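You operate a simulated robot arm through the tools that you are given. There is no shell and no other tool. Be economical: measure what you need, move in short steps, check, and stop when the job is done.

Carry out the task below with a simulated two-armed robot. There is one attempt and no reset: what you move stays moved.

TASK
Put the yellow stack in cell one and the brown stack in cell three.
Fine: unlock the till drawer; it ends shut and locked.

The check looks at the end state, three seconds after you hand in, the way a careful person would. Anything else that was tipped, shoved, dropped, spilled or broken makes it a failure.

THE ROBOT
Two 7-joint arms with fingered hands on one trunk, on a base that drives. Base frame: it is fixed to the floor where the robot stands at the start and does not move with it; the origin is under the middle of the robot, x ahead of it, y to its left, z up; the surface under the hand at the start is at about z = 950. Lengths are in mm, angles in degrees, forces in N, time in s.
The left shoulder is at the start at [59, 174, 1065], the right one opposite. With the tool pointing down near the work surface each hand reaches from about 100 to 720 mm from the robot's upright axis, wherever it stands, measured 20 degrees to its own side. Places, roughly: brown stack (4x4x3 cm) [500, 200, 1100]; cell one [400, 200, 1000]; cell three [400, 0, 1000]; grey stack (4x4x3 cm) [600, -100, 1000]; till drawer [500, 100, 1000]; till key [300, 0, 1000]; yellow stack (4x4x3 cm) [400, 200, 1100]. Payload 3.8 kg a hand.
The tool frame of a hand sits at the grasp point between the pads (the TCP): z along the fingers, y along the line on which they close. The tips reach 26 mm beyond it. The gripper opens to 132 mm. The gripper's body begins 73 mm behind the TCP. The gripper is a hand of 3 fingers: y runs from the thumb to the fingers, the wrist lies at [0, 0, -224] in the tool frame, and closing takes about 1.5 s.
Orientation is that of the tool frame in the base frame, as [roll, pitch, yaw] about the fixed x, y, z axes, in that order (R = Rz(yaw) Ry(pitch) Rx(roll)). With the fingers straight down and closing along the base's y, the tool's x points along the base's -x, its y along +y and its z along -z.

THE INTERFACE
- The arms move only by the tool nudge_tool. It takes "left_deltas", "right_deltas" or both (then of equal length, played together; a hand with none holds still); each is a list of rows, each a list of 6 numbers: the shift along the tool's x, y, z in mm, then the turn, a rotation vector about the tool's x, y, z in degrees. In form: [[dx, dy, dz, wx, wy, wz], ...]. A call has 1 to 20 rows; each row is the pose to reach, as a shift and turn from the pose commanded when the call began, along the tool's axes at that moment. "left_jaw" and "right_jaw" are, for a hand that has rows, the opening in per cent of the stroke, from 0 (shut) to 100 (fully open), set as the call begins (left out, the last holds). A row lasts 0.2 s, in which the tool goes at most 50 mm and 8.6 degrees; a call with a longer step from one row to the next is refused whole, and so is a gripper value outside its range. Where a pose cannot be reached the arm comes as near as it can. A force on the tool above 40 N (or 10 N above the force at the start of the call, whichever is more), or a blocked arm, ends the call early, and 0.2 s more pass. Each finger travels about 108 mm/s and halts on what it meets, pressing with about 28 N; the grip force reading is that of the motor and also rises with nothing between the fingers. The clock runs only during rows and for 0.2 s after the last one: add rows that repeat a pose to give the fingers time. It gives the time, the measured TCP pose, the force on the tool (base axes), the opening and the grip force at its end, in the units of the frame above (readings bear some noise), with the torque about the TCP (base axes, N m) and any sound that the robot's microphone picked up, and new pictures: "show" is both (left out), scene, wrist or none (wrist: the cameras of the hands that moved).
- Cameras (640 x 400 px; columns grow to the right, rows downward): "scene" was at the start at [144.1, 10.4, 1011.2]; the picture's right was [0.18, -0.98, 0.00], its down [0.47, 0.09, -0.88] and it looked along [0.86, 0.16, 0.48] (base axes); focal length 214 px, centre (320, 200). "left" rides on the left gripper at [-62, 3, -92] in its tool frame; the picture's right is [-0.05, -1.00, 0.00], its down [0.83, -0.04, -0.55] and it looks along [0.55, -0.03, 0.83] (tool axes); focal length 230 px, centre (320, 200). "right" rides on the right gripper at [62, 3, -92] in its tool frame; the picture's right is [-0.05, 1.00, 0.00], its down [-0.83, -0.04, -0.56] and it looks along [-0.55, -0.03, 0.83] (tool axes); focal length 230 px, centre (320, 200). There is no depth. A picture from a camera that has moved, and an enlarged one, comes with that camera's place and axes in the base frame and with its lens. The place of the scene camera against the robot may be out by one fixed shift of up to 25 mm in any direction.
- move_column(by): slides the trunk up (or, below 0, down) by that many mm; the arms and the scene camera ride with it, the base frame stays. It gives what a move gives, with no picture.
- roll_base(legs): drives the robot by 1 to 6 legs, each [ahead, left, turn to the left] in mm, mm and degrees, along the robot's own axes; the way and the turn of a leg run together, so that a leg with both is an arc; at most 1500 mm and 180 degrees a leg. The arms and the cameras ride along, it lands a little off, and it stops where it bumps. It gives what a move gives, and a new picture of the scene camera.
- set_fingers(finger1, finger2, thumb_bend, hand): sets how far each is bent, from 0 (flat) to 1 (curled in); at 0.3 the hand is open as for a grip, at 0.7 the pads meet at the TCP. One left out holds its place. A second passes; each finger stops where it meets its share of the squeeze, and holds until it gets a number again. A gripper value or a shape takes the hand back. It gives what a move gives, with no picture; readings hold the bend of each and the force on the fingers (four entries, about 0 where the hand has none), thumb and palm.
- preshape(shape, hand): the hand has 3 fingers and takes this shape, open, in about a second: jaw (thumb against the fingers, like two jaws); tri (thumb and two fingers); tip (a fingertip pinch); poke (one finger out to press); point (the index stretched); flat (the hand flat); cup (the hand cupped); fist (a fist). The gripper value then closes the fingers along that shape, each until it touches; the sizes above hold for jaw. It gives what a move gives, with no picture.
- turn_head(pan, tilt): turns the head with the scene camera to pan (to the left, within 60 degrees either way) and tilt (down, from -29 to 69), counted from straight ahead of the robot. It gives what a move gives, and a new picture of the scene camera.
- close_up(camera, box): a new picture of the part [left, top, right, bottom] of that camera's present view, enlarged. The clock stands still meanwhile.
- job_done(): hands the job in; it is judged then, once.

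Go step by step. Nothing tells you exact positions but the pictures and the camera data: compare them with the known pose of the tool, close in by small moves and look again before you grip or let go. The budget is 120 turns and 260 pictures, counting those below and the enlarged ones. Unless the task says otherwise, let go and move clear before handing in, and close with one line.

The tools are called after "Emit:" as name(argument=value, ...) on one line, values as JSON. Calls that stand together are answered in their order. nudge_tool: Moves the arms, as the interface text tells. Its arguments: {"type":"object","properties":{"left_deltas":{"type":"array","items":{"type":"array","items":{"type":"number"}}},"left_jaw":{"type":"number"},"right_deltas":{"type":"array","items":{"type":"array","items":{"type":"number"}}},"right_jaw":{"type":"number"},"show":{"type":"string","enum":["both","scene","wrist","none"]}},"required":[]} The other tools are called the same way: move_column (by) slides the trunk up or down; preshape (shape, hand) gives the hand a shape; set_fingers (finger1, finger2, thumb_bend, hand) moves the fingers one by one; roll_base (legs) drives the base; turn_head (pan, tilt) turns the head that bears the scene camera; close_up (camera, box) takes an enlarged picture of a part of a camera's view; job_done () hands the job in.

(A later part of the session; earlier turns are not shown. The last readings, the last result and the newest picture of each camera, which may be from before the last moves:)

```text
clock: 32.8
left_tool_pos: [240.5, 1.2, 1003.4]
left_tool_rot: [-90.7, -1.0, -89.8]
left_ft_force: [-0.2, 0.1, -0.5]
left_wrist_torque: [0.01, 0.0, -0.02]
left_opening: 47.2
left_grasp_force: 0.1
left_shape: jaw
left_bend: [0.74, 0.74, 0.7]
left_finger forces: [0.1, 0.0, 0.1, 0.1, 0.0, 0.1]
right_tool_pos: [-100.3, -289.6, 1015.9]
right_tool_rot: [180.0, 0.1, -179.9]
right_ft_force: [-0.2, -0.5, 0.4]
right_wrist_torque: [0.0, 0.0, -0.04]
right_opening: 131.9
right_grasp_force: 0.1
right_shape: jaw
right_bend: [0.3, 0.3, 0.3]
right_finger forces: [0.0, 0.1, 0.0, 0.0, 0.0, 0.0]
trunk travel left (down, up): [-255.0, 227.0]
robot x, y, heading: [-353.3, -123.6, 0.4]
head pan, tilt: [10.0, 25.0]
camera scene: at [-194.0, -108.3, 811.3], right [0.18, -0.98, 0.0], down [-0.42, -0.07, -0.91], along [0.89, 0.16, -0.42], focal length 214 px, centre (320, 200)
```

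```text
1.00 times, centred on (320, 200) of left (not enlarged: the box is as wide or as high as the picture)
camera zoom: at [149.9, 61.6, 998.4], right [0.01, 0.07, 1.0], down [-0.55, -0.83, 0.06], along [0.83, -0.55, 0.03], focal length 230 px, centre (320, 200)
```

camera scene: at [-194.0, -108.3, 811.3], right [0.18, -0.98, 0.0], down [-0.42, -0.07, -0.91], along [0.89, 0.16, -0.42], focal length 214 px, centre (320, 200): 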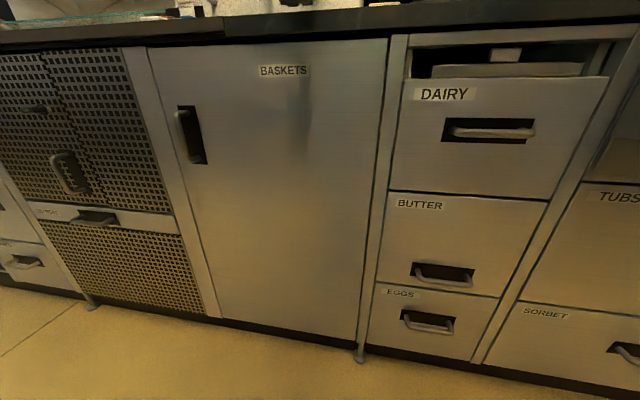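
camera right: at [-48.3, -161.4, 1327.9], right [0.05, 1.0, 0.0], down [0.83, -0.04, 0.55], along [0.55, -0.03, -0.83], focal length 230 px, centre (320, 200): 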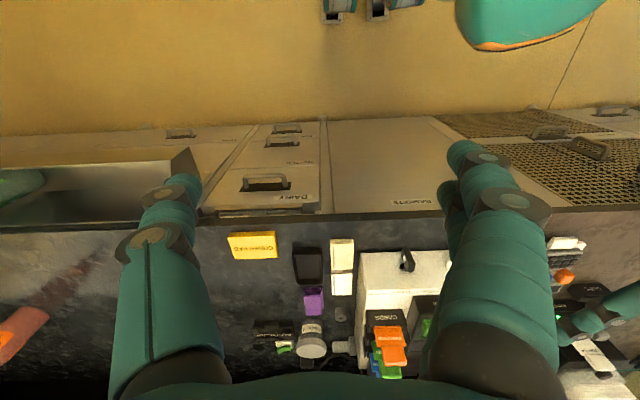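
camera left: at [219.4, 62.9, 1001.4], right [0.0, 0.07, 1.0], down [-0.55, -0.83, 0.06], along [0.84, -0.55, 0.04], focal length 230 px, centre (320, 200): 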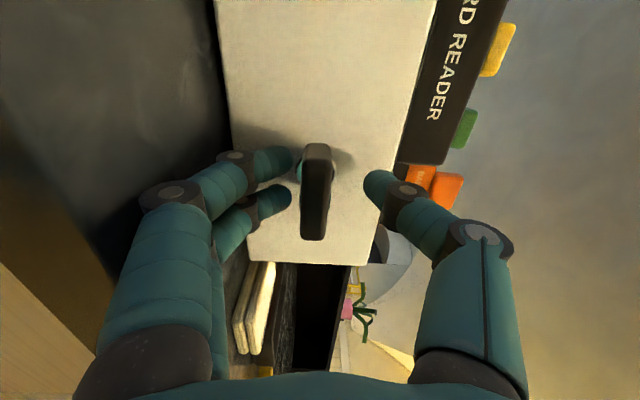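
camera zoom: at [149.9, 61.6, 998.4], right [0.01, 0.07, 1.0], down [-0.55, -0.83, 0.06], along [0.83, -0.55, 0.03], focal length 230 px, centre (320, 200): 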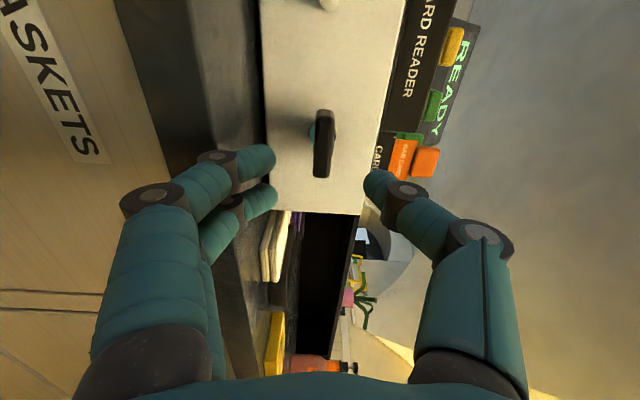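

The key stays horizontal. I'll slide left to the handle, raising slightly.

Emit:
move_column(by=10)

Emit:
roll_base(legs=[[0, 133, 0]])

Emit:
close_up(camera="left", box=[0, 0, 640, 400])

```text
clock: 33.4
left_tool_pos: [241.9, 0.7, 1011.7]
left_tool_rot: [-90.8, -1.0, -90.0]
left_ft_force: [0.9, -0.1, -0.2]
left_wrist_torque: [-0.04, 0.01, 0.04]
left_opening: 47.2
left_grasp_force: 0.1
left_shape: jaw
left_bend: [0.74, 0.74, 0.7]
left_finger forces: [0.0, 0.0, 0.1, 0.1, 0.1, 0.0]
right_tool_pos: [-99.2, -290.0, 1025.6]
right_tool_rot: [180.0, 0.0, -179.8]
right_ft_force: [-1.0, 0.2, 0.3]
right_wrist_torque: [0.0, 0.06, -0.02]
right_opening: 132.2
right_grasp_force: 0.1
right_shape: jaw
right_bend: [0.3, 0.3, 0.3]
right_finger forces: [0.0, 0.1, 0.0, 0.0, 0.1, 0.0]
trunk travel left (down, up): [-265.0, 217.0]
robot x, y, heading: [-347.9, -121.9, 0.3]
head pan, tilt: [10.0, 25.0]
```

```text
clock: 35.2
left_tool_pos: [242.0, 132.1, 1013.5]
left_tool_rot: [-90.7, -1.0, -90.0]
left_ft_force: [-0.2, -0.2, 0.3]
left_wrist_torque: [0.03, 0.0, 0.0]
left_opening: 47.2
left_grasp_force: 0.1
left_shape: jaw
left_bend: [0.74, 0.74, 0.7]
left_finger forces: [0.0, 0.1, 0.0, 0.1, 0.0, 0.1]
right_tool_pos: [-99.0, -158.1, 1025.3]
right_tool_rot: [179.9, 0.0, 179.9]
right_ft_force: [0.5, -0.2, 0.1]
right_wrist_torque: [-0.02, 0.01, -0.03]
right_opening: 131.6
right_grasp_force: 0.1
right_shape: jaw
right_bend: [0.3, 0.3, 0.3]
right_finger forces: [0.0, 0.0, 0.0, 0.0, 0.0, 0.0]
trunk travel left (down, up): [-265.0, 217.0]
robot x, y, heading: [-353.0, 6.0, 0.2]
head pan, tilt: [10.0, 25.0]
camera scene: at [-193.3, 22.7, 820.7], right [0.17, -0.98, 0.0], down [-0.42, -0.07, -0.91], along [0.89, 0.16, -0.42], focal length 214 px, centre (320, 200)
```

scene: 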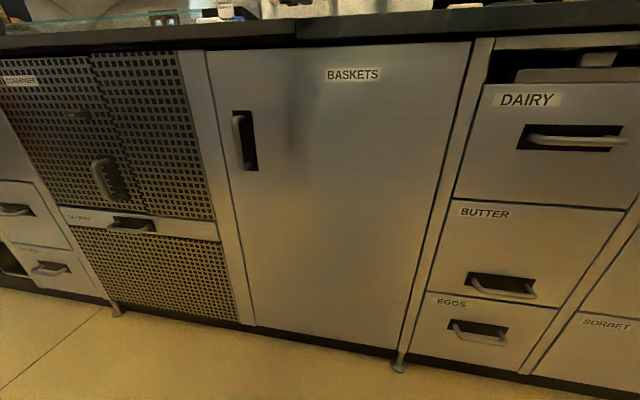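

```text
1.00 times, centred on (320, 200) of left (not enlarged: the box is as wide or as high as the picture)
camera zoom: at [150.5, 192.6, 1008.4], right [0.01, 0.07, 1.0], down [-0.55, -0.83, 0.07], along [0.83, -0.55, 0.03], focal length 230 px, centre (320, 200)
```

zoom: 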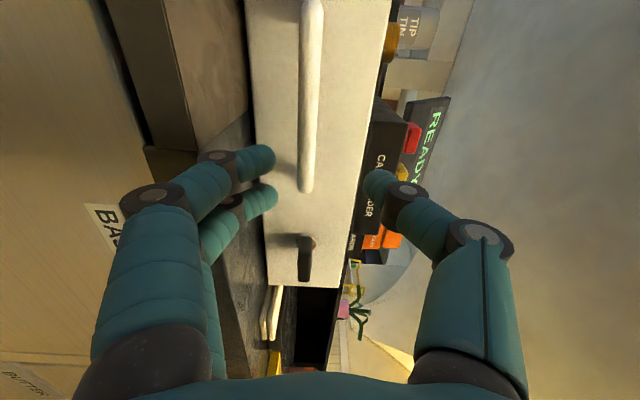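

The handle bar runs ahead of the hand at about z 1005. I'll drop 5 mm and drive up in two steps.

Emit:
move_column(by=-5)

Emit:
roll_base(legs=[[35, 12, 0]])

Emit:
close_up(camera="left", box=[160, 50, 480, 250])

```text
clock: 35.7
left_tool_pos: [242.0, 131.5, 1008.8]
left_tool_rot: [-90.7, -0.8, -90.0]
left_ft_force: [0.0, -0.3, 0.5]
left_wrist_torque: [0.0, -0.04, 0.0]
left_opening: 47.1
left_grasp_force: 0.0
left_shape: jaw
left_bend: [0.74, 0.74, 0.7]
left_finger forces: [0.0, 0.1, 0.1, 0.0, 0.1, 0.0]
right_tool_pos: [-99.6, -158.1, 1019.1]
right_tool_rot: [-180.0, 0.2, 179.9]
right_ft_force: [0.3, 0.9, 0.0]
right_wrist_torque: [-0.02, 0.03, -0.05]
right_opening: 131.9
right_grasp_force: 0.1
right_shape: jaw
right_bend: [0.3, 0.3, 0.3]
right_finger forces: [0.1, 0.0, 0.1, 0.0, 0.0, 0.0]
trunk travel left (down, up): [-260.0, 222.0]
robot x, y, heading: [-352.2, 8.6, 0.0]
head pan, tilt: [10.0, 25.0]
```

```text
clock: 36.6
left_tool_pos: [278.0, 141.7, 1008.3]
left_tool_rot: [-90.8, -0.9, -89.9]
left_ft_force: [-1.9, -1.4, 2.3]
left_wrist_torque: [-0.03, 0.15, 0.0]
left_opening: 46.7
left_grasp_force: 0.0
left_shape: jaw
left_bend: [0.74, 0.74, 0.7]
left_finger forces: [2.6, 0.0, 0.0, 0.0, 0.0, 0.0]
right_tool_pos: [-65.1, -145.7, 1020.5]
right_tool_rot: [179.9, 0.1, 179.9]
right_ft_force: [0.1, 0.3, 1.1]
right_wrist_torque: [0.01, 0.03, 0.02]
right_opening: 131.9
right_grasp_force: 0.0
right_shape: jaw
right_bend: [0.3, 0.3, 0.3]
right_finger forces: [0.0, 0.0, 0.1, 0.1, 0.1, 0.0]
trunk travel left (down, up): [-260.0, 222.0]
robot x, y, heading: [-315.9, 17.3, 0.0]
head pan, tilt: [10.0, 25.0]
camera scene: at [-158.0, 34.5, 815.8], right [0.17, -0.98, 0.0], down [-0.42, -0.07, -0.91], along [0.89, 0.16, -0.42], focal length 214 px, centre (320, 200)
```

scene: 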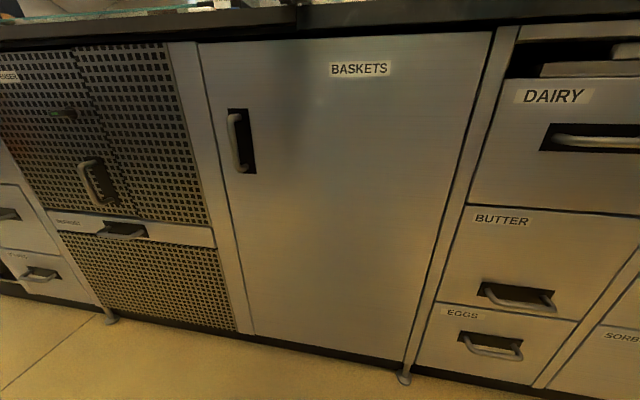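

```text
2.00 times, centred on (320, 150) of left
camera zoom: at [186.1, 204.4, 1003.0], right [0.01, 0.07, 1.0], down [-0.55, -0.83, 0.07], along [0.83, -0.55, 0.03], focal length 460 px, centre (320, 300)
```

zoom: 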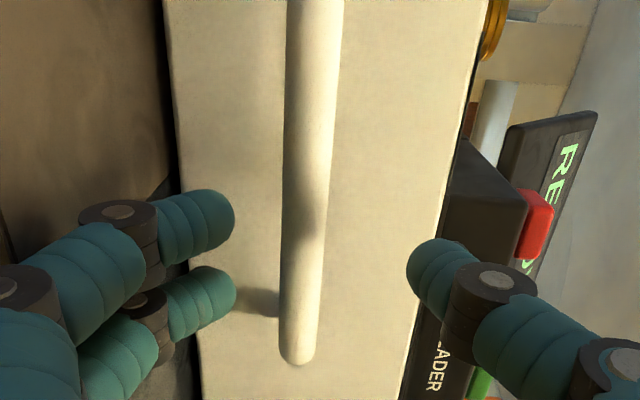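

The lower finger brushes the counter, so I'll raise 4 mm. The bar lies between the fingers, so I'll drive on to it.

Emit:
move_column(by=5)

Emit:
roll_base(legs=[[32, 0, 0]])

Emit:
close_up(camera="left", box=[160, 50, 480, 250])

```text
clock: 37.1
left_tool_pos: [277.3, 144.4, 1013.2]
left_tool_rot: [-90.9, -0.9, -89.9]
left_ft_force: [-0.2, -0.2, -0.4]
left_wrist_torque: [-0.04, 0.01, 0.0]
left_opening: 47.2
left_grasp_force: 0.2
left_shape: jaw
left_bend: [0.74, 0.74, 0.7]
left_finger forces: [0.0, 0.0, 0.0, 0.1, 0.0, 0.0]
right_tool_pos: [-65.2, -145.2, 1025.5]
right_tool_rot: [179.9, -0.1, 180.0]
right_ft_force: [0.7, 0.1, -0.4]
right_wrist_torque: [0.02, 0.01, -0.01]
right_opening: 131.7
right_grasp_force: 0.1
right_shape: jaw
right_bend: [0.3, 0.3, 0.3]
right_finger forces: [0.0, 0.0, 0.0, 0.0, 0.1, 0.0]
trunk travel left (down, up): [-265.0, 217.0]
robot x, y, heading: [-315.4, 20.2, -0.3]
head pan, tilt: [10.0, 25.0]
```

```text
clock: 38.0
left_tool_pos: [309.3, 143.2, 1013.0]
left_tool_rot: [-90.8, -0.9, -90.0]
left_ft_force: [0.5, -0.3, 1.5]
left_wrist_torque: [0.0, 0.01, 0.01]
left_opening: 47.2
left_grasp_force: 0.1
left_shape: jaw
left_bend: [0.74, 0.74, 0.7]
left_finger forces: [0.7, 0.0, 0.0, 0.0, 0.0, 0.1]
right_tool_pos: [-31.8, -145.2, 1025.4]
right_tool_rot: [179.8, 0.1, -179.9]
right_ft_force: [0.2, 0.0, 0.1]
right_wrist_torque: [-0.01, 0.01, 0.01]
right_opening: 132.0
right_grasp_force: 0.1
right_shape: jaw
right_bend: [0.3, 0.3, 0.3]
right_finger forces: [0.1, 0.0, 0.0, 0.0, 0.1, 0.1]
trunk travel left (down, up): [-265.0, 217.0]
robot x, y, heading: [-284.0, 18.6, 0.4]
head pan, tilt: [10.0, 25.0]
camera scene: at [-125.6, 34.3, 820.5], right [0.17, -0.98, 0.0], down [-0.42, -0.07, -0.91], along [0.89, 0.16, -0.42], focal length 214 px, centre (320, 200)
```

scene: 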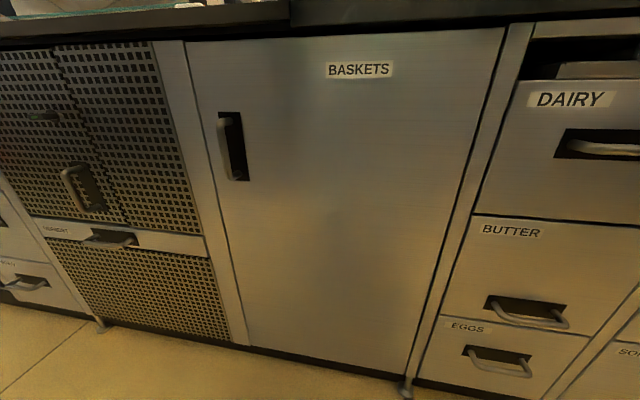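

```text
2.00 times, centred on (320, 150) of left
camera zoom: at [218.5, 204.2, 1007.6], right [0.01, 0.07, 1.0], down [-0.55, -0.83, 0.07], along [0.83, -0.55, 0.03], focal length 460 px, centre (320, 300)
```

zoom: 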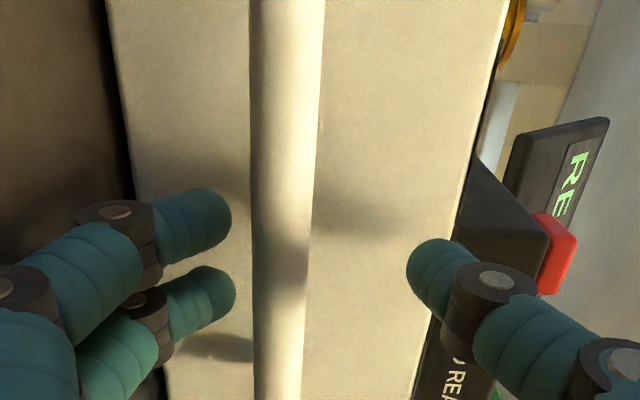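

The bar is between the fingers near their tips. I'll advance 12 mm more and close.

Emit:
roll_base(legs=[[12, 0, 0]])

Emit:
nudge_tool(left_deltas=[[0, 0, 0, 0, 0, 0], [0, 0, 0, 0, 0, 0], [0, 0, 0, 0, 0, 0], [0, 0, 0, 0, 0, 0], [0, 0, 0, 0, 0, 0]], left_jaw=0, show="wrist")

```text
clock: 38.7
left_tool_pos: [321.2, 142.5, 1012.0]
left_tool_rot: [-90.8, -1.0, -89.9]
left_ft_force: [-0.2, -0.2, 0.3]
left_wrist_torque: [0.01, -0.01, 0.02]
left_opening: 47.4
left_grasp_force: 0.1
left_shape: jaw
left_bend: [0.74, 0.74, 0.7]
left_finger forces: [0.1, 0.1, 0.0, 0.1, 0.0, 0.1]
right_tool_pos: [-19.6, -145.7, 1024.7]
right_tool_rot: [179.9, 0.0, -180.0]
right_ft_force: [-0.3, 0.0, -0.6]
right_wrist_torque: [0.0, 0.01, 0.0]
right_opening: 131.7
right_grasp_force: 0.1
right_shape: jaw
right_bend: [0.3, 0.3, 0.3]
right_finger forces: [0.1, 0.1, 0.1, 0.1, 0.1, 0.0]
trunk travel left (down, up): [-265.0, 217.0]
robot x, y, heading: [-271.7, 20.7, 0.1]
head pan, tilt: [10.0, 25.0]
camera scene: at [-114.0, 34.3, 820.6], right [0.17, -0.98, 0.0], down [-0.42, -0.07, -0.91], along [0.89, 0.16, -0.42], focal length 214 px, centre (320, 200)
```

scene: 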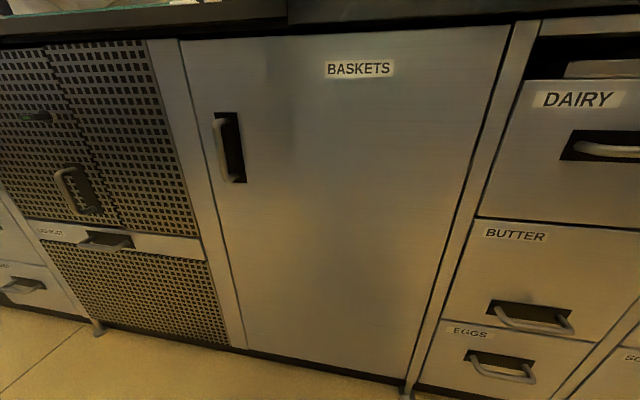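

```text
clock: 39.9
left_tool_pos: [321.7, 144.3, 1011.8]
left_tool_rot: [-90.9, -1.0, -89.9]
left_ft_force: [0.8, 0.5, -6.4]
left_wrist_torque: [0.02, 0.0, 0.01]
left_opening: 0.1
left_grasp_force: 28.3
left_shape: jaw
left_bend: [0.69, 0.7, 0.67]
left_finger forces: [2.5, 1.6, 0.0, 0.1, 0.0, 0.0]
right_tool_pos: [-20.1, -145.9, 1024.6]
right_tool_rot: [179.8, 0.1, -179.9]
right_ft_force: [0.2, -0.9, -0.2]
right_wrist_torque: [0.01, 0.01, 0.0]
right_opening: 131.6
right_grasp_force: 0.0
right_shape: jaw
right_bend: [0.3, 0.3, 0.3]
right_finger forces: [0.1, 0.0, 0.0, 0.1, 0.0, 0.0]
trunk travel left (down, up): [-265.0, 217.0]
robot x, y, heading: [-271.0, 20.1, -0.3]
head pan, tilt: [10.0, 25.0]
camera left: at [230.0, 204.6, 1007.1], right [0.02, 0.07, 1.0], down [-0.55, -0.83, 0.07], along [0.83, -0.55, 0.02], focal length 230 px, centre (320, 200)
```

left: 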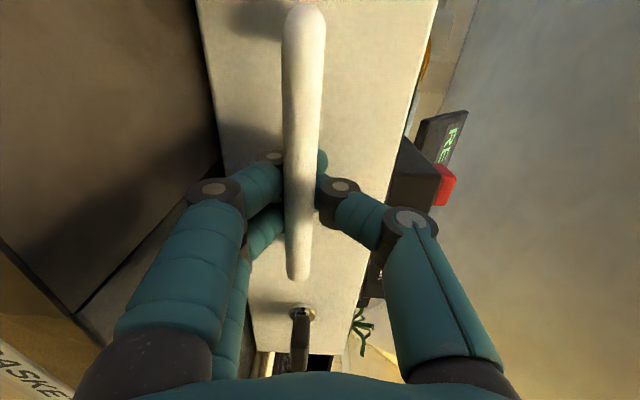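

The fingers have closed behind the bar, making a hook. I'll pull by backing the base 60 mm.

Emit:
roll_base(legs=[[-60, 0, 0]])

Emit:
close_up(camera="left", box=[0, 0, 640, 400])

```text
clock: 40.9
left_tool_pos: [261.7, 142.4, 1012.4]
left_tool_rot: [-90.8, -1.0, -89.9]
left_ft_force: [1.7, 0.0, -6.7]
left_wrist_torque: [0.01, -0.05, 0.0]
left_opening: 0.0
left_grasp_force: 28.1
left_shape: jaw
left_bend: [0.7, 0.7, 0.67]
left_finger forces: [3.7, 3.1, 0.1, 0.0, 0.1, 0.1]
right_tool_pos: [-79.3, -146.7, 1024.6]
right_tool_rot: [180.0, 0.0, 179.9]
right_ft_force: [0.1, 0.0, 0.0]
right_wrist_torque: [0.0, -0.02, -0.02]
right_opening: 131.8
right_grasp_force: 0.0
right_shape: jaw
right_bend: [0.3, 0.3, 0.3]
right_finger forces: [0.0, 0.0, 0.0, 0.0, 0.0, 0.1]
trunk travel left (down, up): [-265.0, 217.0]
robot x, y, heading: [-334.2, 21.0, -0.1]
head pan, tilt: [10.0, 25.0]
camera scene: at [-173.7, 34.2, 820.7], right [0.17, -0.98, 0.0], down [-0.42, -0.07, -0.91], along [0.89, 0.16, -0.42], focal length 214 px, centre (320, 200)
```

scene: 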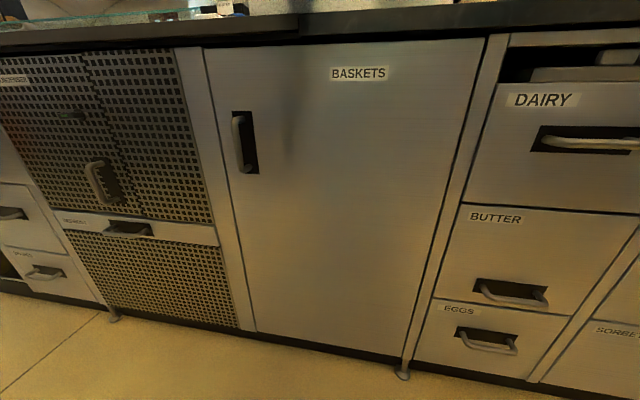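

```text
1.00 times, centred on (320, 200) of left (not enlarged: the box is as wide or as high as the picture)
camera zoom: at [170.5, 203.8, 1008.1], right [0.01, 0.07, 1.0], down [-0.55, -0.83, 0.07], along [0.83, -0.55, 0.03], focal length 230 px, centre (320, 200)
```

zoom: 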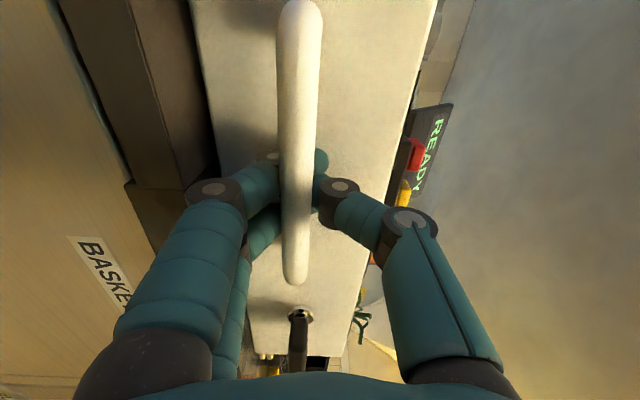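

The drawer is opening while the reader stays put. I'll pull 60 mm further.

Emit:
roll_base(legs=[[-60, 0, 0]])

Emit:
close_up(camera="left", box=[0, 0, 640, 400])

```text
clock: 41.9
left_tool_pos: [202.1, 141.7, 1012.3]
left_tool_rot: [-90.8, -1.1, -90.1]
left_ft_force: [1.7, 0.7, -6.1]
left_wrist_torque: [0.0, -0.06, 0.0]
left_opening: 0.1
left_grasp_force: 28.1
left_shape: jaw
left_bend: [0.7, 0.7, 0.67]
left_finger forces: [3.7, 3.1, 0.1, 0.0, 0.0, 0.0]
right_tool_pos: [-140.1, -146.7, 1026.6]
right_tool_rot: [-180.0, 0.0, 179.8]
right_ft_force: [-0.9, 0.4, -0.5]
right_wrist_torque: [-0.03, 0.0, -0.02]
right_opening: 132.0
right_grasp_force: 0.1
right_shape: jaw
right_bend: [0.3, 0.3, 0.3]
right_finger forces: [0.0, 0.0, 0.0, 0.0, 0.1, 0.0]
trunk travel left (down, up): [-265.0, 217.0]
robot x, y, heading: [-388.8, 17.2, -0.1]
head pan, tilt: [10.0, 25.0]
camera scene: at [-233.3, 33.9, 820.7], right [0.17, -0.99, 0.0], down [-0.42, -0.07, -0.91], along [0.89, 0.16, -0.42], focal length 214 px, centre (320, 200)
```

scene: 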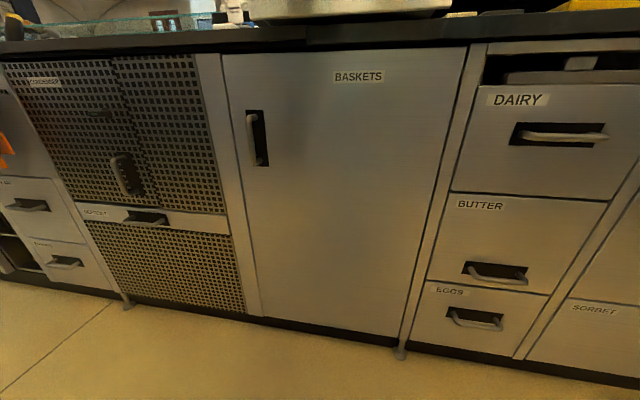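

```text
1.00 times, centred on (320, 200) of left (not enlarged: the box is as wide or as high as the picture)
camera zoom: at [111.3, 203.0, 1008.0], right [0.01, 0.07, 1.0], down [-0.56, -0.83, 0.07], along [0.83, -0.56, 0.03], focal length 230 px, centre (320, 200)
```

zoom: 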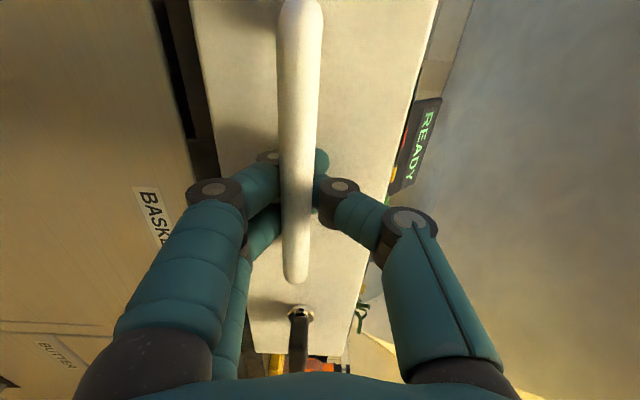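

I'll pull another 30 mm, then release and inspect from above.

Emit:
roll_base(legs=[[-30, 0, 0]])

Emit:
close_up(camera="left", box=[0, 0, 640, 400])

```text
clock: 42.7
left_tool_pos: [172.9, 141.1, 1012.3]
left_tool_rot: [-90.9, -0.9, -90.1]
left_ft_force: [1.4, 0.0, -5.3]
left_wrist_torque: [-0.03, -0.04, 0.0]
left_opening: 0.3
left_grasp_force: 28.2
left_shape: jaw
left_bend: [0.7, 0.7, 0.67]
left_finger forces: [3.4, 2.8, 0.1, 0.0, 0.0, 0.0]
right_tool_pos: [-169.7, -146.4, 1026.6]
right_tool_rot: [179.9, 0.0, 179.7]
right_ft_force: [0.2, 0.4, -0.5]
right_wrist_torque: [0.01, 0.01, 0.0]
right_opening: 132.2
right_grasp_force: 0.1
right_shape: jaw
right_bend: [0.3, 0.3, 0.3]
right_finger forces: [0.1, 0.0, 0.0, 0.0, 0.0, 0.0]
trunk travel left (down, up): [-265.0, 217.0]
robot x, y, heading: [-417.5, 22.7, -0.3]
head pan, tilt: [10.0, 25.0]
camera scene: at [-262.8, 33.9, 820.7], right [0.17, -0.99, 0.0], down [-0.42, -0.07, -0.91], along [0.89, 0.16, -0.42], focal length 214 px, centre (320, 200)
```

scene: 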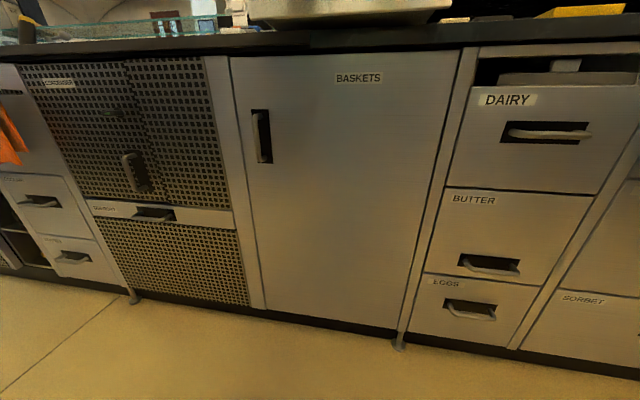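

```text
1.00 times, centred on (320, 200) of left (not enlarged: the box is as wide or as high as the picture)
camera zoom: at [81.8, 202.9, 1007.8], right [0.02, 0.07, 1.0], down [-0.56, -0.83, 0.07], along [0.83, -0.56, 0.03], focal length 230 px, centre (320, 200)
```

zoom: 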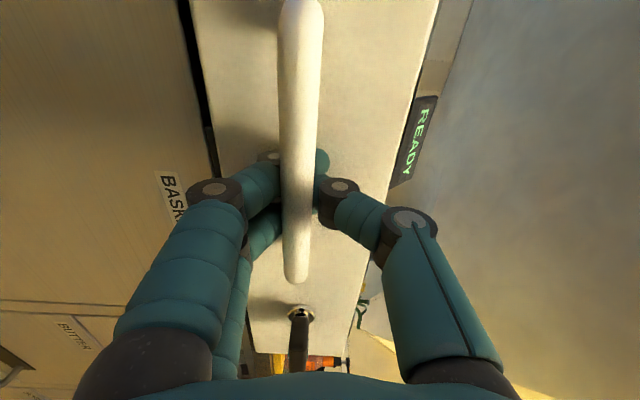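

The drawer is out about 150 mm. I'll release, back off, and raise the trunk for a look from above.

Emit:
nudge_tool(left_deltas=[[0, 0, 0, 0, 0, 0], [0, 0, 0, 0, 0, 0], [0, 0, 0, 0, 0, 0], [0, 0, 0, 0, 0, 0], [0, 0, 0, 0, 0, 0]], left_jaw=42, show="wrist")

Emit:
roll_base(legs=[[-90, 0, 0]])

Emit:
move_column(by=210)

Emit:
turn_head(pan=10, tilt=30)

```text
clock: 43.9
left_tool_pos: [173.0, 141.4, 1012.0]
left_tool_rot: [-90.9, -1.0, -90.1]
left_ft_force: [0.6, 0.9, 0.0]
left_wrist_torque: [-0.01, 0.03, 0.01]
left_opening: 54.8
left_grasp_force: 0.2
left_shape: jaw
left_bend: [0.73, 0.73, 0.7]
left_finger forces: [0.0, 0.0, 0.1, 0.0, 0.1, 0.1]
right_tool_pos: [-169.8, -147.3, 1025.5]
right_tool_rot: [179.9, 0.1, 179.7]
right_ft_force: [-0.2, 1.1, -0.6]
right_wrist_torque: [0.01, -0.02, 0.04]
right_opening: 131.6
right_grasp_force: 0.1
right_shape: jaw
right_bend: [0.3, 0.3, 0.3]
right_finger forces: [0.0, 0.0, 0.0, 0.0, 0.1, 0.1]
trunk travel left (down, up): [-265.0, 217.0]
robot x, y, heading: [-419.5, 19.7, -0.1]
head pan, tilt: [10.0, 25.0]
camera left: at [82.0, 202.8, 1007.8], right [0.02, 0.07, 1.0], down [-0.56, -0.83, 0.07], along [0.83, -0.56, 0.03], focal length 230 px, centre (320, 200)
```

left: 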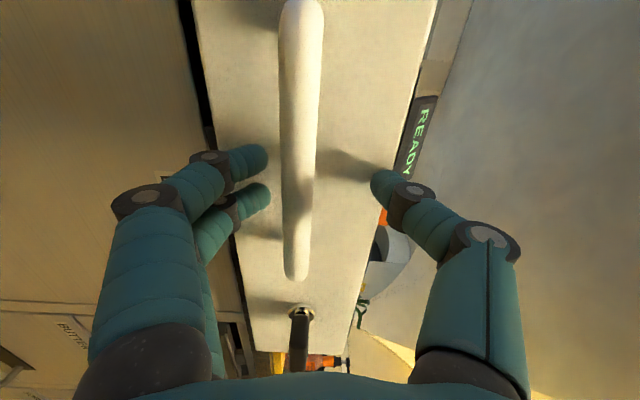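

```text
clock: 45.0
left_tool_pos: [82.1, 142.7, 1012.2]
left_tool_rot: [-90.8, -1.0, -90.2]
left_ft_force: [-0.7, -0.2, 0.0]
left_wrist_torque: [0.02, 0.04, 0.05]
left_opening: 54.8
left_grasp_force: 0.0
left_shape: jaw
left_bend: [0.73, 0.73, 0.7]
left_finger forces: [0.1, 0.0, 0.0, 0.0, 0.1, 0.0]
right_tool_pos: [-261.9, -147.1, 1025.1]
right_tool_rot: [179.9, 0.1, 179.7]
right_ft_force: [-0.1, 0.0, 0.6]
right_wrist_torque: [0.0, -0.03, 0.0]
right_opening: 131.8
right_grasp_force: 0.2
right_shape: jaw
right_bend: [0.3, 0.3, 0.3]
right_finger forces: [0.0, 0.0, 0.0, 0.0, 0.0, 0.1]
trunk travel left (down, up): [-265.0, 217.0]
robot x, y, heading: [-513.2, 20.2, 0.0]
head pan, tilt: [10.0, 25.0]
camera scene: at [-354.7, 34.1, 820.8], right [0.17, -0.99, 0.0], down [-0.42, -0.07, -0.91], along [0.89, 0.16, -0.42], focal length 214 px, centre (320, 200)
```

scene: 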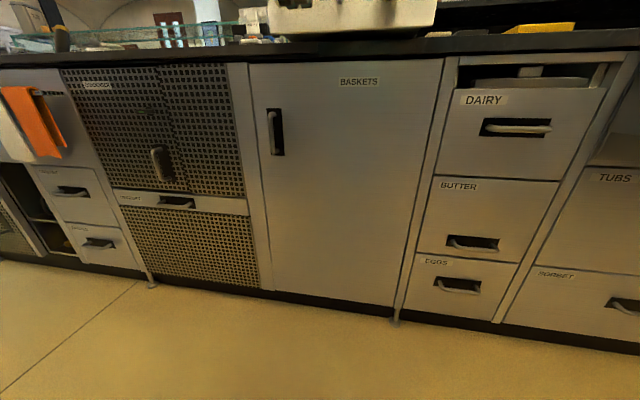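

```text
clock: 47.3
left_tool_pos: [-50.2, 142.8, 1437.7]
left_tool_rot: [-67.3, -0.8, -90.6]
left_ft_force: [0.2, 1.0, 0.7]
left_wrist_torque: [0.02, -0.02, 0.02]
left_opening: 54.9
left_grasp_force: 0.1
left_shape: jaw
left_bend: [0.73, 0.73, 0.7]
left_finger forces: [0.1, 0.0, 0.1, 0.0, 0.1, 0.0]
right_tool_pos: [-260.0, -146.1, 1234.7]
right_tool_rot: [179.9, -0.1, 179.7]
right_ft_force: [-0.3, 0.0, -0.2]
right_wrist_torque: [0.0, 0.01, 0.03]
right_opening: 132.0
right_grasp_force: 0.1
right_shape: jaw
right_bend: [0.3, 0.3, 0.3]
right_finger forces: [0.0, 0.1, 0.1, 0.0, 0.1, 0.0]
trunk travel left (down, up): [-475.0, 7.0]
robot x, y, heading: [-512.7, 21.2, 0.1]
head pan, tilt: [10.0, 25.0]
```

```text
clock: 47.9
left_tool_pos: [-50.5, 143.1, 1438.5]
left_tool_rot: [-67.1, -0.9, -90.6]
left_ft_force: [-0.5, -0.3, 0.3]
left_wrist_torque: [0.0, -0.01, -0.01]
left_opening: 55.0
left_grasp_force: 0.0
left_shape: jaw
left_bend: [0.73, 0.73, 0.7]
left_finger forces: [0.0, 0.0, 0.1, 0.0, 0.0, 0.0]
right_tool_pos: [-260.2, -147.2, 1236.1]
right_tool_rot: [179.9, 0.0, 179.8]
right_ft_force: [0.1, 0.0, -0.5]
right_wrist_torque: [-0.01, 0.02, -0.01]
right_opening: 131.7
right_grasp_force: 0.1
right_shape: jaw
right_bend: [0.3, 0.3, 0.3]
right_finger forces: [0.0, 0.1, 0.0, 0.1, 0.0, 0.0]
trunk travel left (down, up): [-475.0, 7.0]
robot x, y, heading: [-511.9, 20.6, -0.2]
head pan, tilt: [10.0, 30.0]
camera scene: at [-331.6, 33.7, 1054.2], right [0.17, -0.99, 0.0], down [-0.49, -0.09, -0.87], along [0.85, 0.15, -0.5], focal length 214 px, centre (320, 200)
```

scene: 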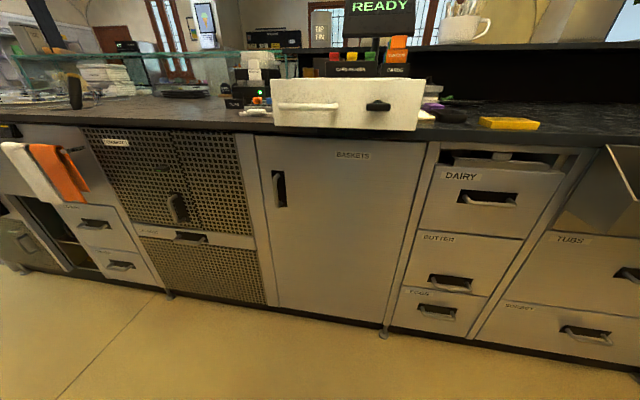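

The drawer stands open. The left hand tilted during the trunk lift, so I'll turn it to point down, closing along x, over free space.

Emit:
nudge_tool(left_deltas=[[0, 14, 1, -7.5, 0, 0], [0, 28, 2, -15, 0, 0], [0, 43, 4, -22.5, 0, 0], [0, 57, 5, -30, 0, 0], [0, 71, 6, -37.5, 0, 0], [0, 86, 7, -45, 0, 0], [0, 100, 8, -52.5, 0, 0], [0, 114, 10, -60, 0, 0], [0, 128, 11, -67.5, 0, 0], [0, 143, 12, -75, 0, 0], [0, 157, 13, -82.5, 0, 0], [0, 171, 14, -90, 0, 0], [0, 185, 16, -97.5, 0, 0], [0, 200, 17, -105, 0, 0], [0, 214, 18, -113, 0, 0], [0, 214, 18, -113, 0, 0]], show="wrist")

```text
clock: 51.3
left_tool_pos: [-84.9, 284.5, 1259.8]
left_tool_rot: [-179.8, -0.7, -90.6]
left_ft_force: [-0.6, -1.1, -0.5]
left_wrist_torque: [0.05, -0.06, -0.04]
left_opening: 55.5
left_grasp_force: 0.0
left_shape: jaw
left_bend: [0.73, 0.73, 0.7]
left_finger forces: [0.1, 0.1, 0.0, 0.1, 0.0, 0.2]
left hand out of reach, approached as far as the arm can: row 5, 6, 7, 8, 9, 10, 11, 12, 13, 14, 15, 16
right_tool_pos: [-263.9, -149.2, 1236.9]
right_tool_rot: [179.8, 0.4, 179.7]
right_ft_force: [0.2, -0.8, 0.0]
right_wrist_torque: [0.01, -0.03, 0.0]
right_opening: 132.0
right_grasp_force: 0.2
right_shape: jaw
right_bend: [0.3, 0.3, 0.3]
right_finger forces: [0.0, 0.0, 0.1, 0.0, 0.0, 0.1]
trunk travel left (down, up): [-475.0, 7.0]
robot x, y, heading: [-513.1, 20.0, -0.1]
head pan, tilt: [10.0, 30.0]
camera left: at [-86.9, 346.9, 1351.1], right [1.0, 0.04, 0.0], down [0.03, -0.82, 0.57], along [0.03, -0.57, -0.82], focal length 230 px, centre (320, 200)
```

left: 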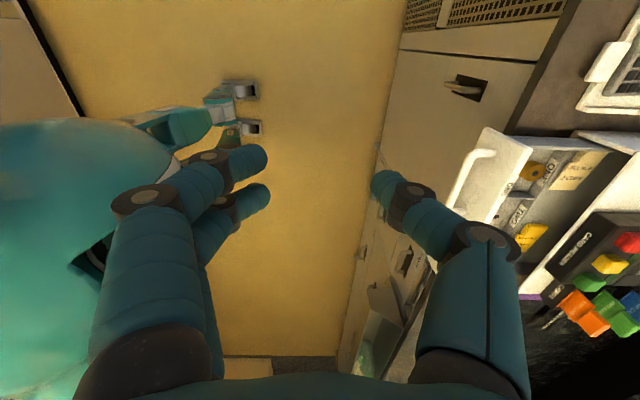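

The hand points down now. I'll zoom into the drawer.

Emit:
close_up(camera="left", box=[440, 90, 640, 330])

```text
1.67 times, centred on (540, 210) of left
camera zoom: at [-86.9, 346.9, 1351.1], right [1.0, 0.04, 0.0], down [0.03, -0.82, 0.57], along [0.03, -0.57, -0.82], focal length 384 px, centre (-47, 183)
```

zoom: 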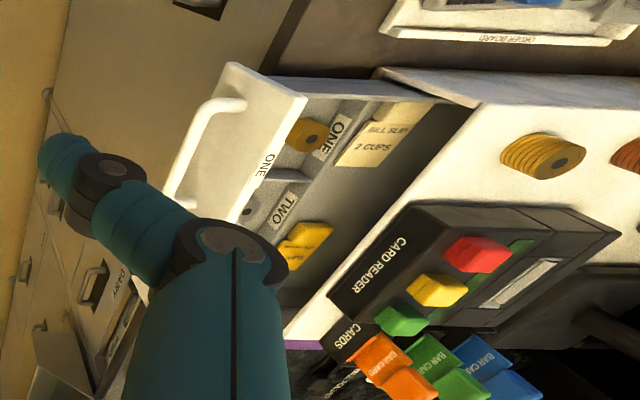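

I'll drive forward 270 mm so the hand's camera looks down into the drawer.

Emit:
roll_base(legs=[[270, 0, 0]])

Emit:
nudge_tool(left_deltas=[[0, -30, 0, 0, 0, 0], [0, -60, 0, 0, 0, 0], [0, -60, 0, 0, 0, 0]], show="wrist")

```text
clock: 53.2
left_tool_pos: [181.2, 284.6, 1258.7]
left_tool_rot: [-179.9, -0.9, -90.7]
left_ft_force: [0.1, -0.3, -0.6]
left_wrist_torque: [-0.03, -0.01, 0.01]
left_opening: 55.2
left_grasp_force: 0.2
left_shape: jaw
left_bend: [0.73, 0.73, 0.7]
left_finger forces: [0.0, 0.0, 0.1, 0.1, 0.0, 0.1]
right_tool_pos: [2.0, -149.3, 1235.8]
right_tool_rot: [-180.0, 0.1, 179.6]
right_ft_force: [1.1, 0.1, -0.1]
right_wrist_torque: [0.02, -0.01, 0.0]
right_opening: 132.1
right_grasp_force: 0.1
right_shape: jaw
right_bend: [0.3, 0.3, 0.3]
right_finger forces: [0.1, 0.1, 0.0, 0.0, 0.0, 0.0]
trunk travel left (down, up): [-475.0, 7.0]
robot x, y, heading: [-250.7, 16.8, -0.2]
head pan, tilt: [10.0, 30.0]
camera scene: at [-68.7, 32.5, 1054.4], right [0.17, -0.99, 0.0], down [-0.49, -0.08, -0.87], along [0.85, 0.15, -0.5], focal length 214 px, centre (320, 200)
```

scene: 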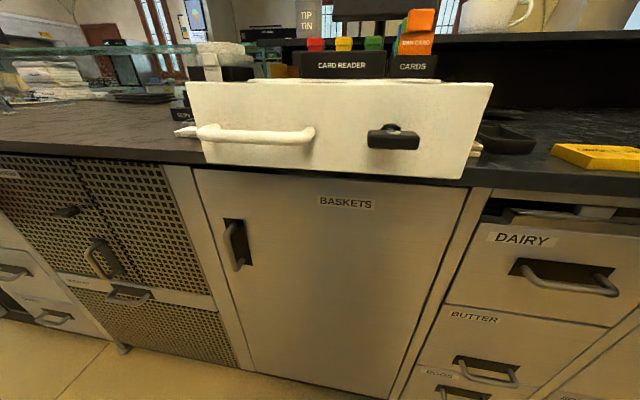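

```text
clock: 54.0
left_tool_pos: [199.5, 308.0, 1252.2]
left_tool_rot: [-179.9, -0.9, -90.8]
left_ft_force: [0.6, 1.0, 0.1]
left_wrist_torque: [-0.04, 0.01, -0.03]
left_opening: 55.7
left_grasp_force: 0.2
left_shape: jaw
left_bend: [0.73, 0.73, 0.7]
left_finger forces: [0.1, 0.0, 0.0, 0.0, 0.1, 0.0]
left hand out of reach, approached as far as the arm can: row 1, 2, 3
right_tool_pos: [1.5, -148.9, 1235.9]
right_tool_rot: [179.9, -0.1, 179.6]
right_ft_force: [0.2, -0.9, 0.1]
right_wrist_torque: [0.04, -0.01, 0.02]
right_opening: 131.9
right_grasp_force: 0.1
right_shape: jaw
right_bend: [0.3, 0.3, 0.3]
right_finger forces: [0.0, 0.1, 0.1, 0.0, 0.0, 0.0]
trunk travel left (down, up): [-475.0, 7.0]
robot x, y, heading: [-249.8, 19.3, -0.3]
head pan, tilt: [10.0, 30.0]
camera left: at [197.9, 371.3, 1341.1], right [1.0, 0.04, 0.0], down [0.03, -0.82, 0.57], along [0.02, -0.57, -0.82], focal length 230 px, centre (320, 200)
```

left: 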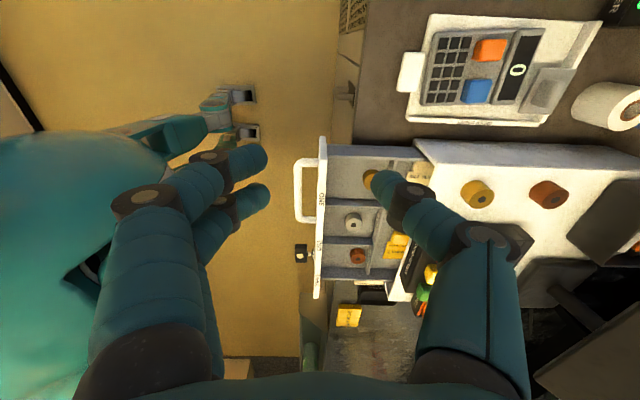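

Three front cells show. I'll zoom in on them.

Emit:
close_up(camera="left", box=[280, 130, 480, 310])

```text
2.22 times, centred on (380, 220) of left
camera zoom: at [197.9, 371.3, 1341.1], right [1.0, 0.04, 0.0], down [0.03, -0.82, 0.57], along [0.02, -0.57, -0.82], focal length 511 px, centre (187, 156)
```

zoom: 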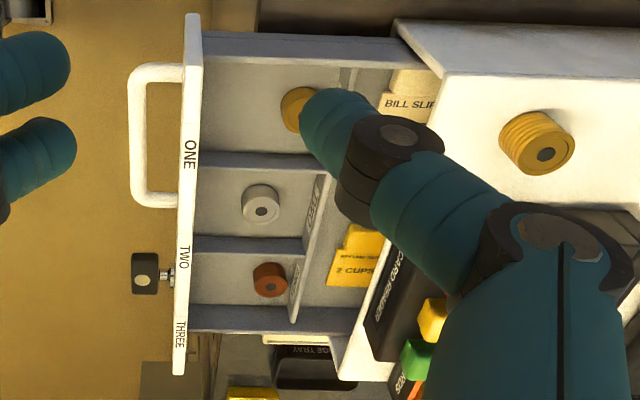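

Each cell already holds one stack of its colour, so room is limited. I'll open the hand and hover over the cells for a measured view.

Emit:
nudge_tool(left_deltas=[[30, -10, 5, 0, 0, 0], [70, -20, 10, 0, 0, 0], [110, -30, 20, 0, 0, 0], [150, -40, 30, 0, 0, 0], [190, -50, 40, 0, 0, 0], [230, -60, 50, 0, 0, 0], [270, -70, 60, 0, 0, 0], [278, -75, 70, 0, 0, 0], [278, -75, 70, 0, 0, 0]], left_jaw=100, show="wrist")

Emit:
close_up(camera="left", box=[200, 60, 480, 300])

```text
clock: 56.0
left_tool_pos: [159.8, 217.9, 1156.9]
left_tool_rot: [-179.8, -0.7, -90.5]
left_ft_force: [0.2, 0.4, -0.4]
left_wrist_torque: [0.01, 0.03, -0.02]
left_opening: 131.9
left_grasp_force: 0.0
left_shape: jaw
left_bend: [0.3, 0.3, 0.3]
left_finger forces: [0.0, 0.1, 0.1, 0.0, 0.0, 0.1]
left hand out of reach, approached as far as the arm can: row 1, 2, 3, 4, 5, 6, 7, 8, 9
right_tool_pos: [0.7, -148.3, 1236.2]
right_tool_rot: [179.9, 0.1, 179.7]
right_ft_force: [0.6, 0.7, -0.4]
right_wrist_torque: [-0.03, 0.02, -0.01]
right_opening: 131.9
right_grasp_force: 0.1
right_shape: jaw
right_bend: [0.3, 0.3, 0.3]
right_finger forces: [0.0, 0.0, 0.1, 0.0, 0.0, 0.0]
trunk travel left (down, up): [-475.0, 7.0]
robot x, y, heading: [-247.8, 19.9, -0.0]
head pan, tilt: [10.0, 30.0]
camera left: at [158.3, 279.8, 1247.0], right [1.0, 0.04, 0.0], down [0.03, -0.82, 0.57], along [0.02, -0.57, -0.82], focal length 230 px, centre (320, 200)
```

left: 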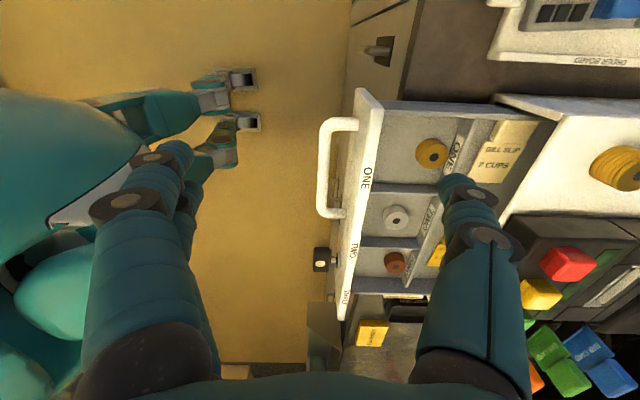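

```text
1.67 times, centred on (340, 180) of left
camera zoom: at [158.3, 279.8, 1247.0], right [1.0, 0.04, 0.0], down [0.03, -0.82, 0.57], along [0.02, -0.57, -0.82], focal length 384 px, centre (287, 233)
```

zoom: 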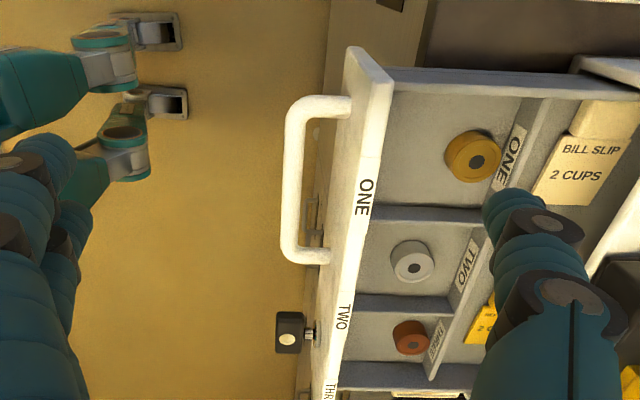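

Measured layout: front panel inner face is x≈213, the cells' back wall x≈338, and the existing stacks are near (295,175), (275,79), (294,−22). Free spots lie in front of each at x≈243. I'll turn the hand to close along y.

Emit:
nudge_tool(left_deltas=[[0, 0, -10, 0, 0, 8], [0, 0, -20, 0, 0, 16], [0, 0, -30, 0, 0, 24], [0, 0, -40, 0, 0, 32], [0, 0, -50, 0, 0, 40], [0, 0, -60, 0, 0, 48], [0, 0, -70, 0, 0, 56], [0, 0, -75, 0, 0, 64], [0, 0, -75, 0, 0, 72], [0, 0, -75, 0, 0, 80], [0, 0, -75, 0, 0, 88], [0, 0, -75, 0, 0, 90.5], [0, 0, -75, 0, 0, 90.5]], left_jaw=100, show="wrist")

```text
clock: 58.8
left_tool_pos: [140.4, 227.1, 1248.7]
left_tool_rot: [-179.2, 0.1, 179.7]
left_ft_force: [0.0, -0.1, -0.4]
left_wrist_torque: [-0.03, 0.0, -0.01]
left_opening: 131.9
left_grasp_force: 0.1
left_shape: jaw
left_bend: [0.3, 0.3, 0.3]
left_finger forces: [0.0, 0.0, 0.1, 0.1, 0.0, 0.0]
left hand out of reach, approached as far as the arm can: row 5, 6, 7, 8, 9, 10, 11, 12, 13
right_tool_pos: [0.9, -148.1, 1235.8]
right_tool_rot: [179.9, 0.1, 179.6]
right_ft_force: [-0.1, 0.0, -0.2]
right_wrist_torque: [-0.01, 0.0, -0.03]
right_opening: 131.9
right_grasp_force: 0.1
right_shape: jaw
right_bend: [0.3, 0.3, 0.3]
right_finger forces: [0.1, 0.1, 0.0, 0.1, 0.0, 0.1]
trunk travel left (down, up): [-475.0, 7.0]
robot x, y, heading: [-249.4, 19.0, -0.3]
head pan, tilt: [10.0, 30.0]
camera left: at [202.9, 231.4, 1340.6], right [0.05, -1.0, 0.02], down [-0.83, -0.03, 0.55], along [-0.55, -0.04, -0.83], focal length 230 px, centre (320, 200)
```

left: 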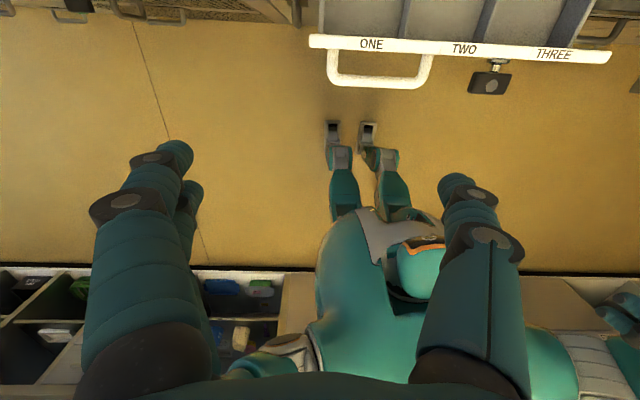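

I'll drive forward 140 mm so the stacks come within reach.

Emit:
roll_base(legs=[[140, 0, 0]])

Emit:
nudge_tool(left_deltas=[[-40, -6, 10, 0, 0, 0], [-80, -12, 20, 0, 0, 0], [-120, -20, 40, 0, 0, 0], [-150, -24, 60, 0, 0, 0], [-150, -24, 60, 0, 0, 0]], left_jaw=50, show="wrist")

```text
clock: 60.1
left_tool_pos: [275.7, 226.7, 1251.0]
left_tool_rot: [-179.1, 0.1, 179.7]
left_ft_force: [-0.6, -0.2, 0.0]
left_wrist_torque: [0.01, 0.01, -0.03]
left_opening: 132.0
left_grasp_force: 0.0
left_shape: jaw
left_bend: [0.3, 0.3, 0.3]
left_finger forces: [0.1, 0.1, 0.1, 0.0, 0.1, 0.0]
right_tool_pos: [138.4, -148.6, 1236.5]
right_tool_rot: [179.9, 0.1, 179.7]
right_ft_force: [0.4, 0.2, -0.4]
right_wrist_torque: [0.02, 0.02, 0.02]
right_opening: 131.6
right_grasp_force: 0.1
right_shape: jaw
right_bend: [0.3, 0.3, 0.3]
right_finger forces: [0.1, 0.0, 0.0, 0.1, 0.1, 0.0]
trunk travel left (down, up): [-475.0, 7.0]
robot x, y, heading: [-111.4, 18.0, -0.2]
head pan, tilt: [10.0, 30.0]
camera scene: at [66.9, 32.0, 1054.6], right [0.17, -0.99, 0.0], down [-0.49, -0.09, -0.87], along [0.85, 0.15, -0.5], focal length 214 px, centre (320, 200)
```

scene: 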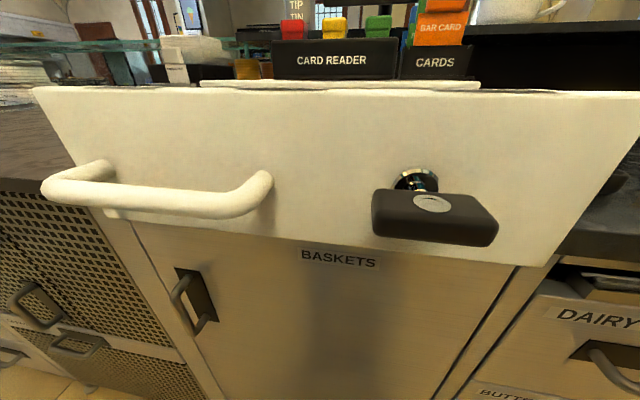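

```text
clock: 61.3
left_tool_pos: [343.9, 276.3, 1176.2]
left_tool_rot: [-179.0, 0.2, 179.7]
left_ft_force: [-0.2, 0.6, 0.3]
left_wrist_torque: [-0.03, -0.01, 0.04]
left_opening: 66.0
left_grasp_force: 0.0
left_shape: jaw
left_bend: [0.73, 0.73, 0.7]
left_finger forces: [0.0, 0.1, 0.1, 0.0, 0.1, 0.0]
left hand out of reach, approached as far as the arm can: row 1, 2, 3, 4, 5
right_tool_pos: [137.5, -148.7, 1235.7]
right_tool_rot: [179.9, 0.0, 179.7]
right_ft_force: [-0.1, -0.9, 0.1]
right_wrist_torque: [0.01, -0.01, -0.02]
right_opening: 131.6
right_grasp_force: 0.0
right_shape: jaw
right_bend: [0.3, 0.3, 0.3]
right_finger forces: [0.0, 0.0, 0.1, 0.0, 0.0, 0.0]
trunk travel left (down, up): [-475.0, 7.0]
robot x, y, heading: [-112.8, 17.6, -0.4]
head pan, tilt: [10.0, 30.0]
camera left: at [406.8, 280.6, 1266.7], right [0.05, -1.0, 0.02], down [-0.83, -0.03, 0.55], along [-0.55, -0.04, -0.83], focal length 230 px, centre (320, 200)
```

left: 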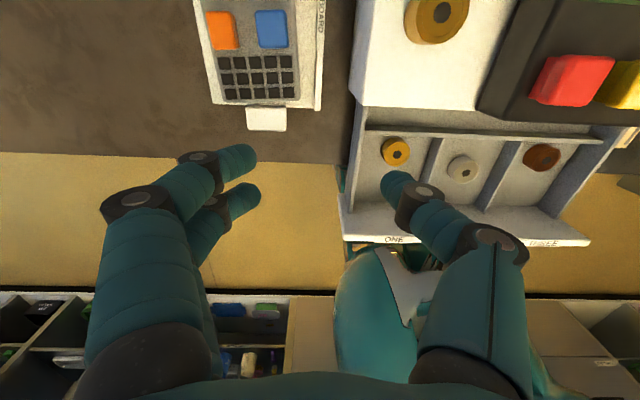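

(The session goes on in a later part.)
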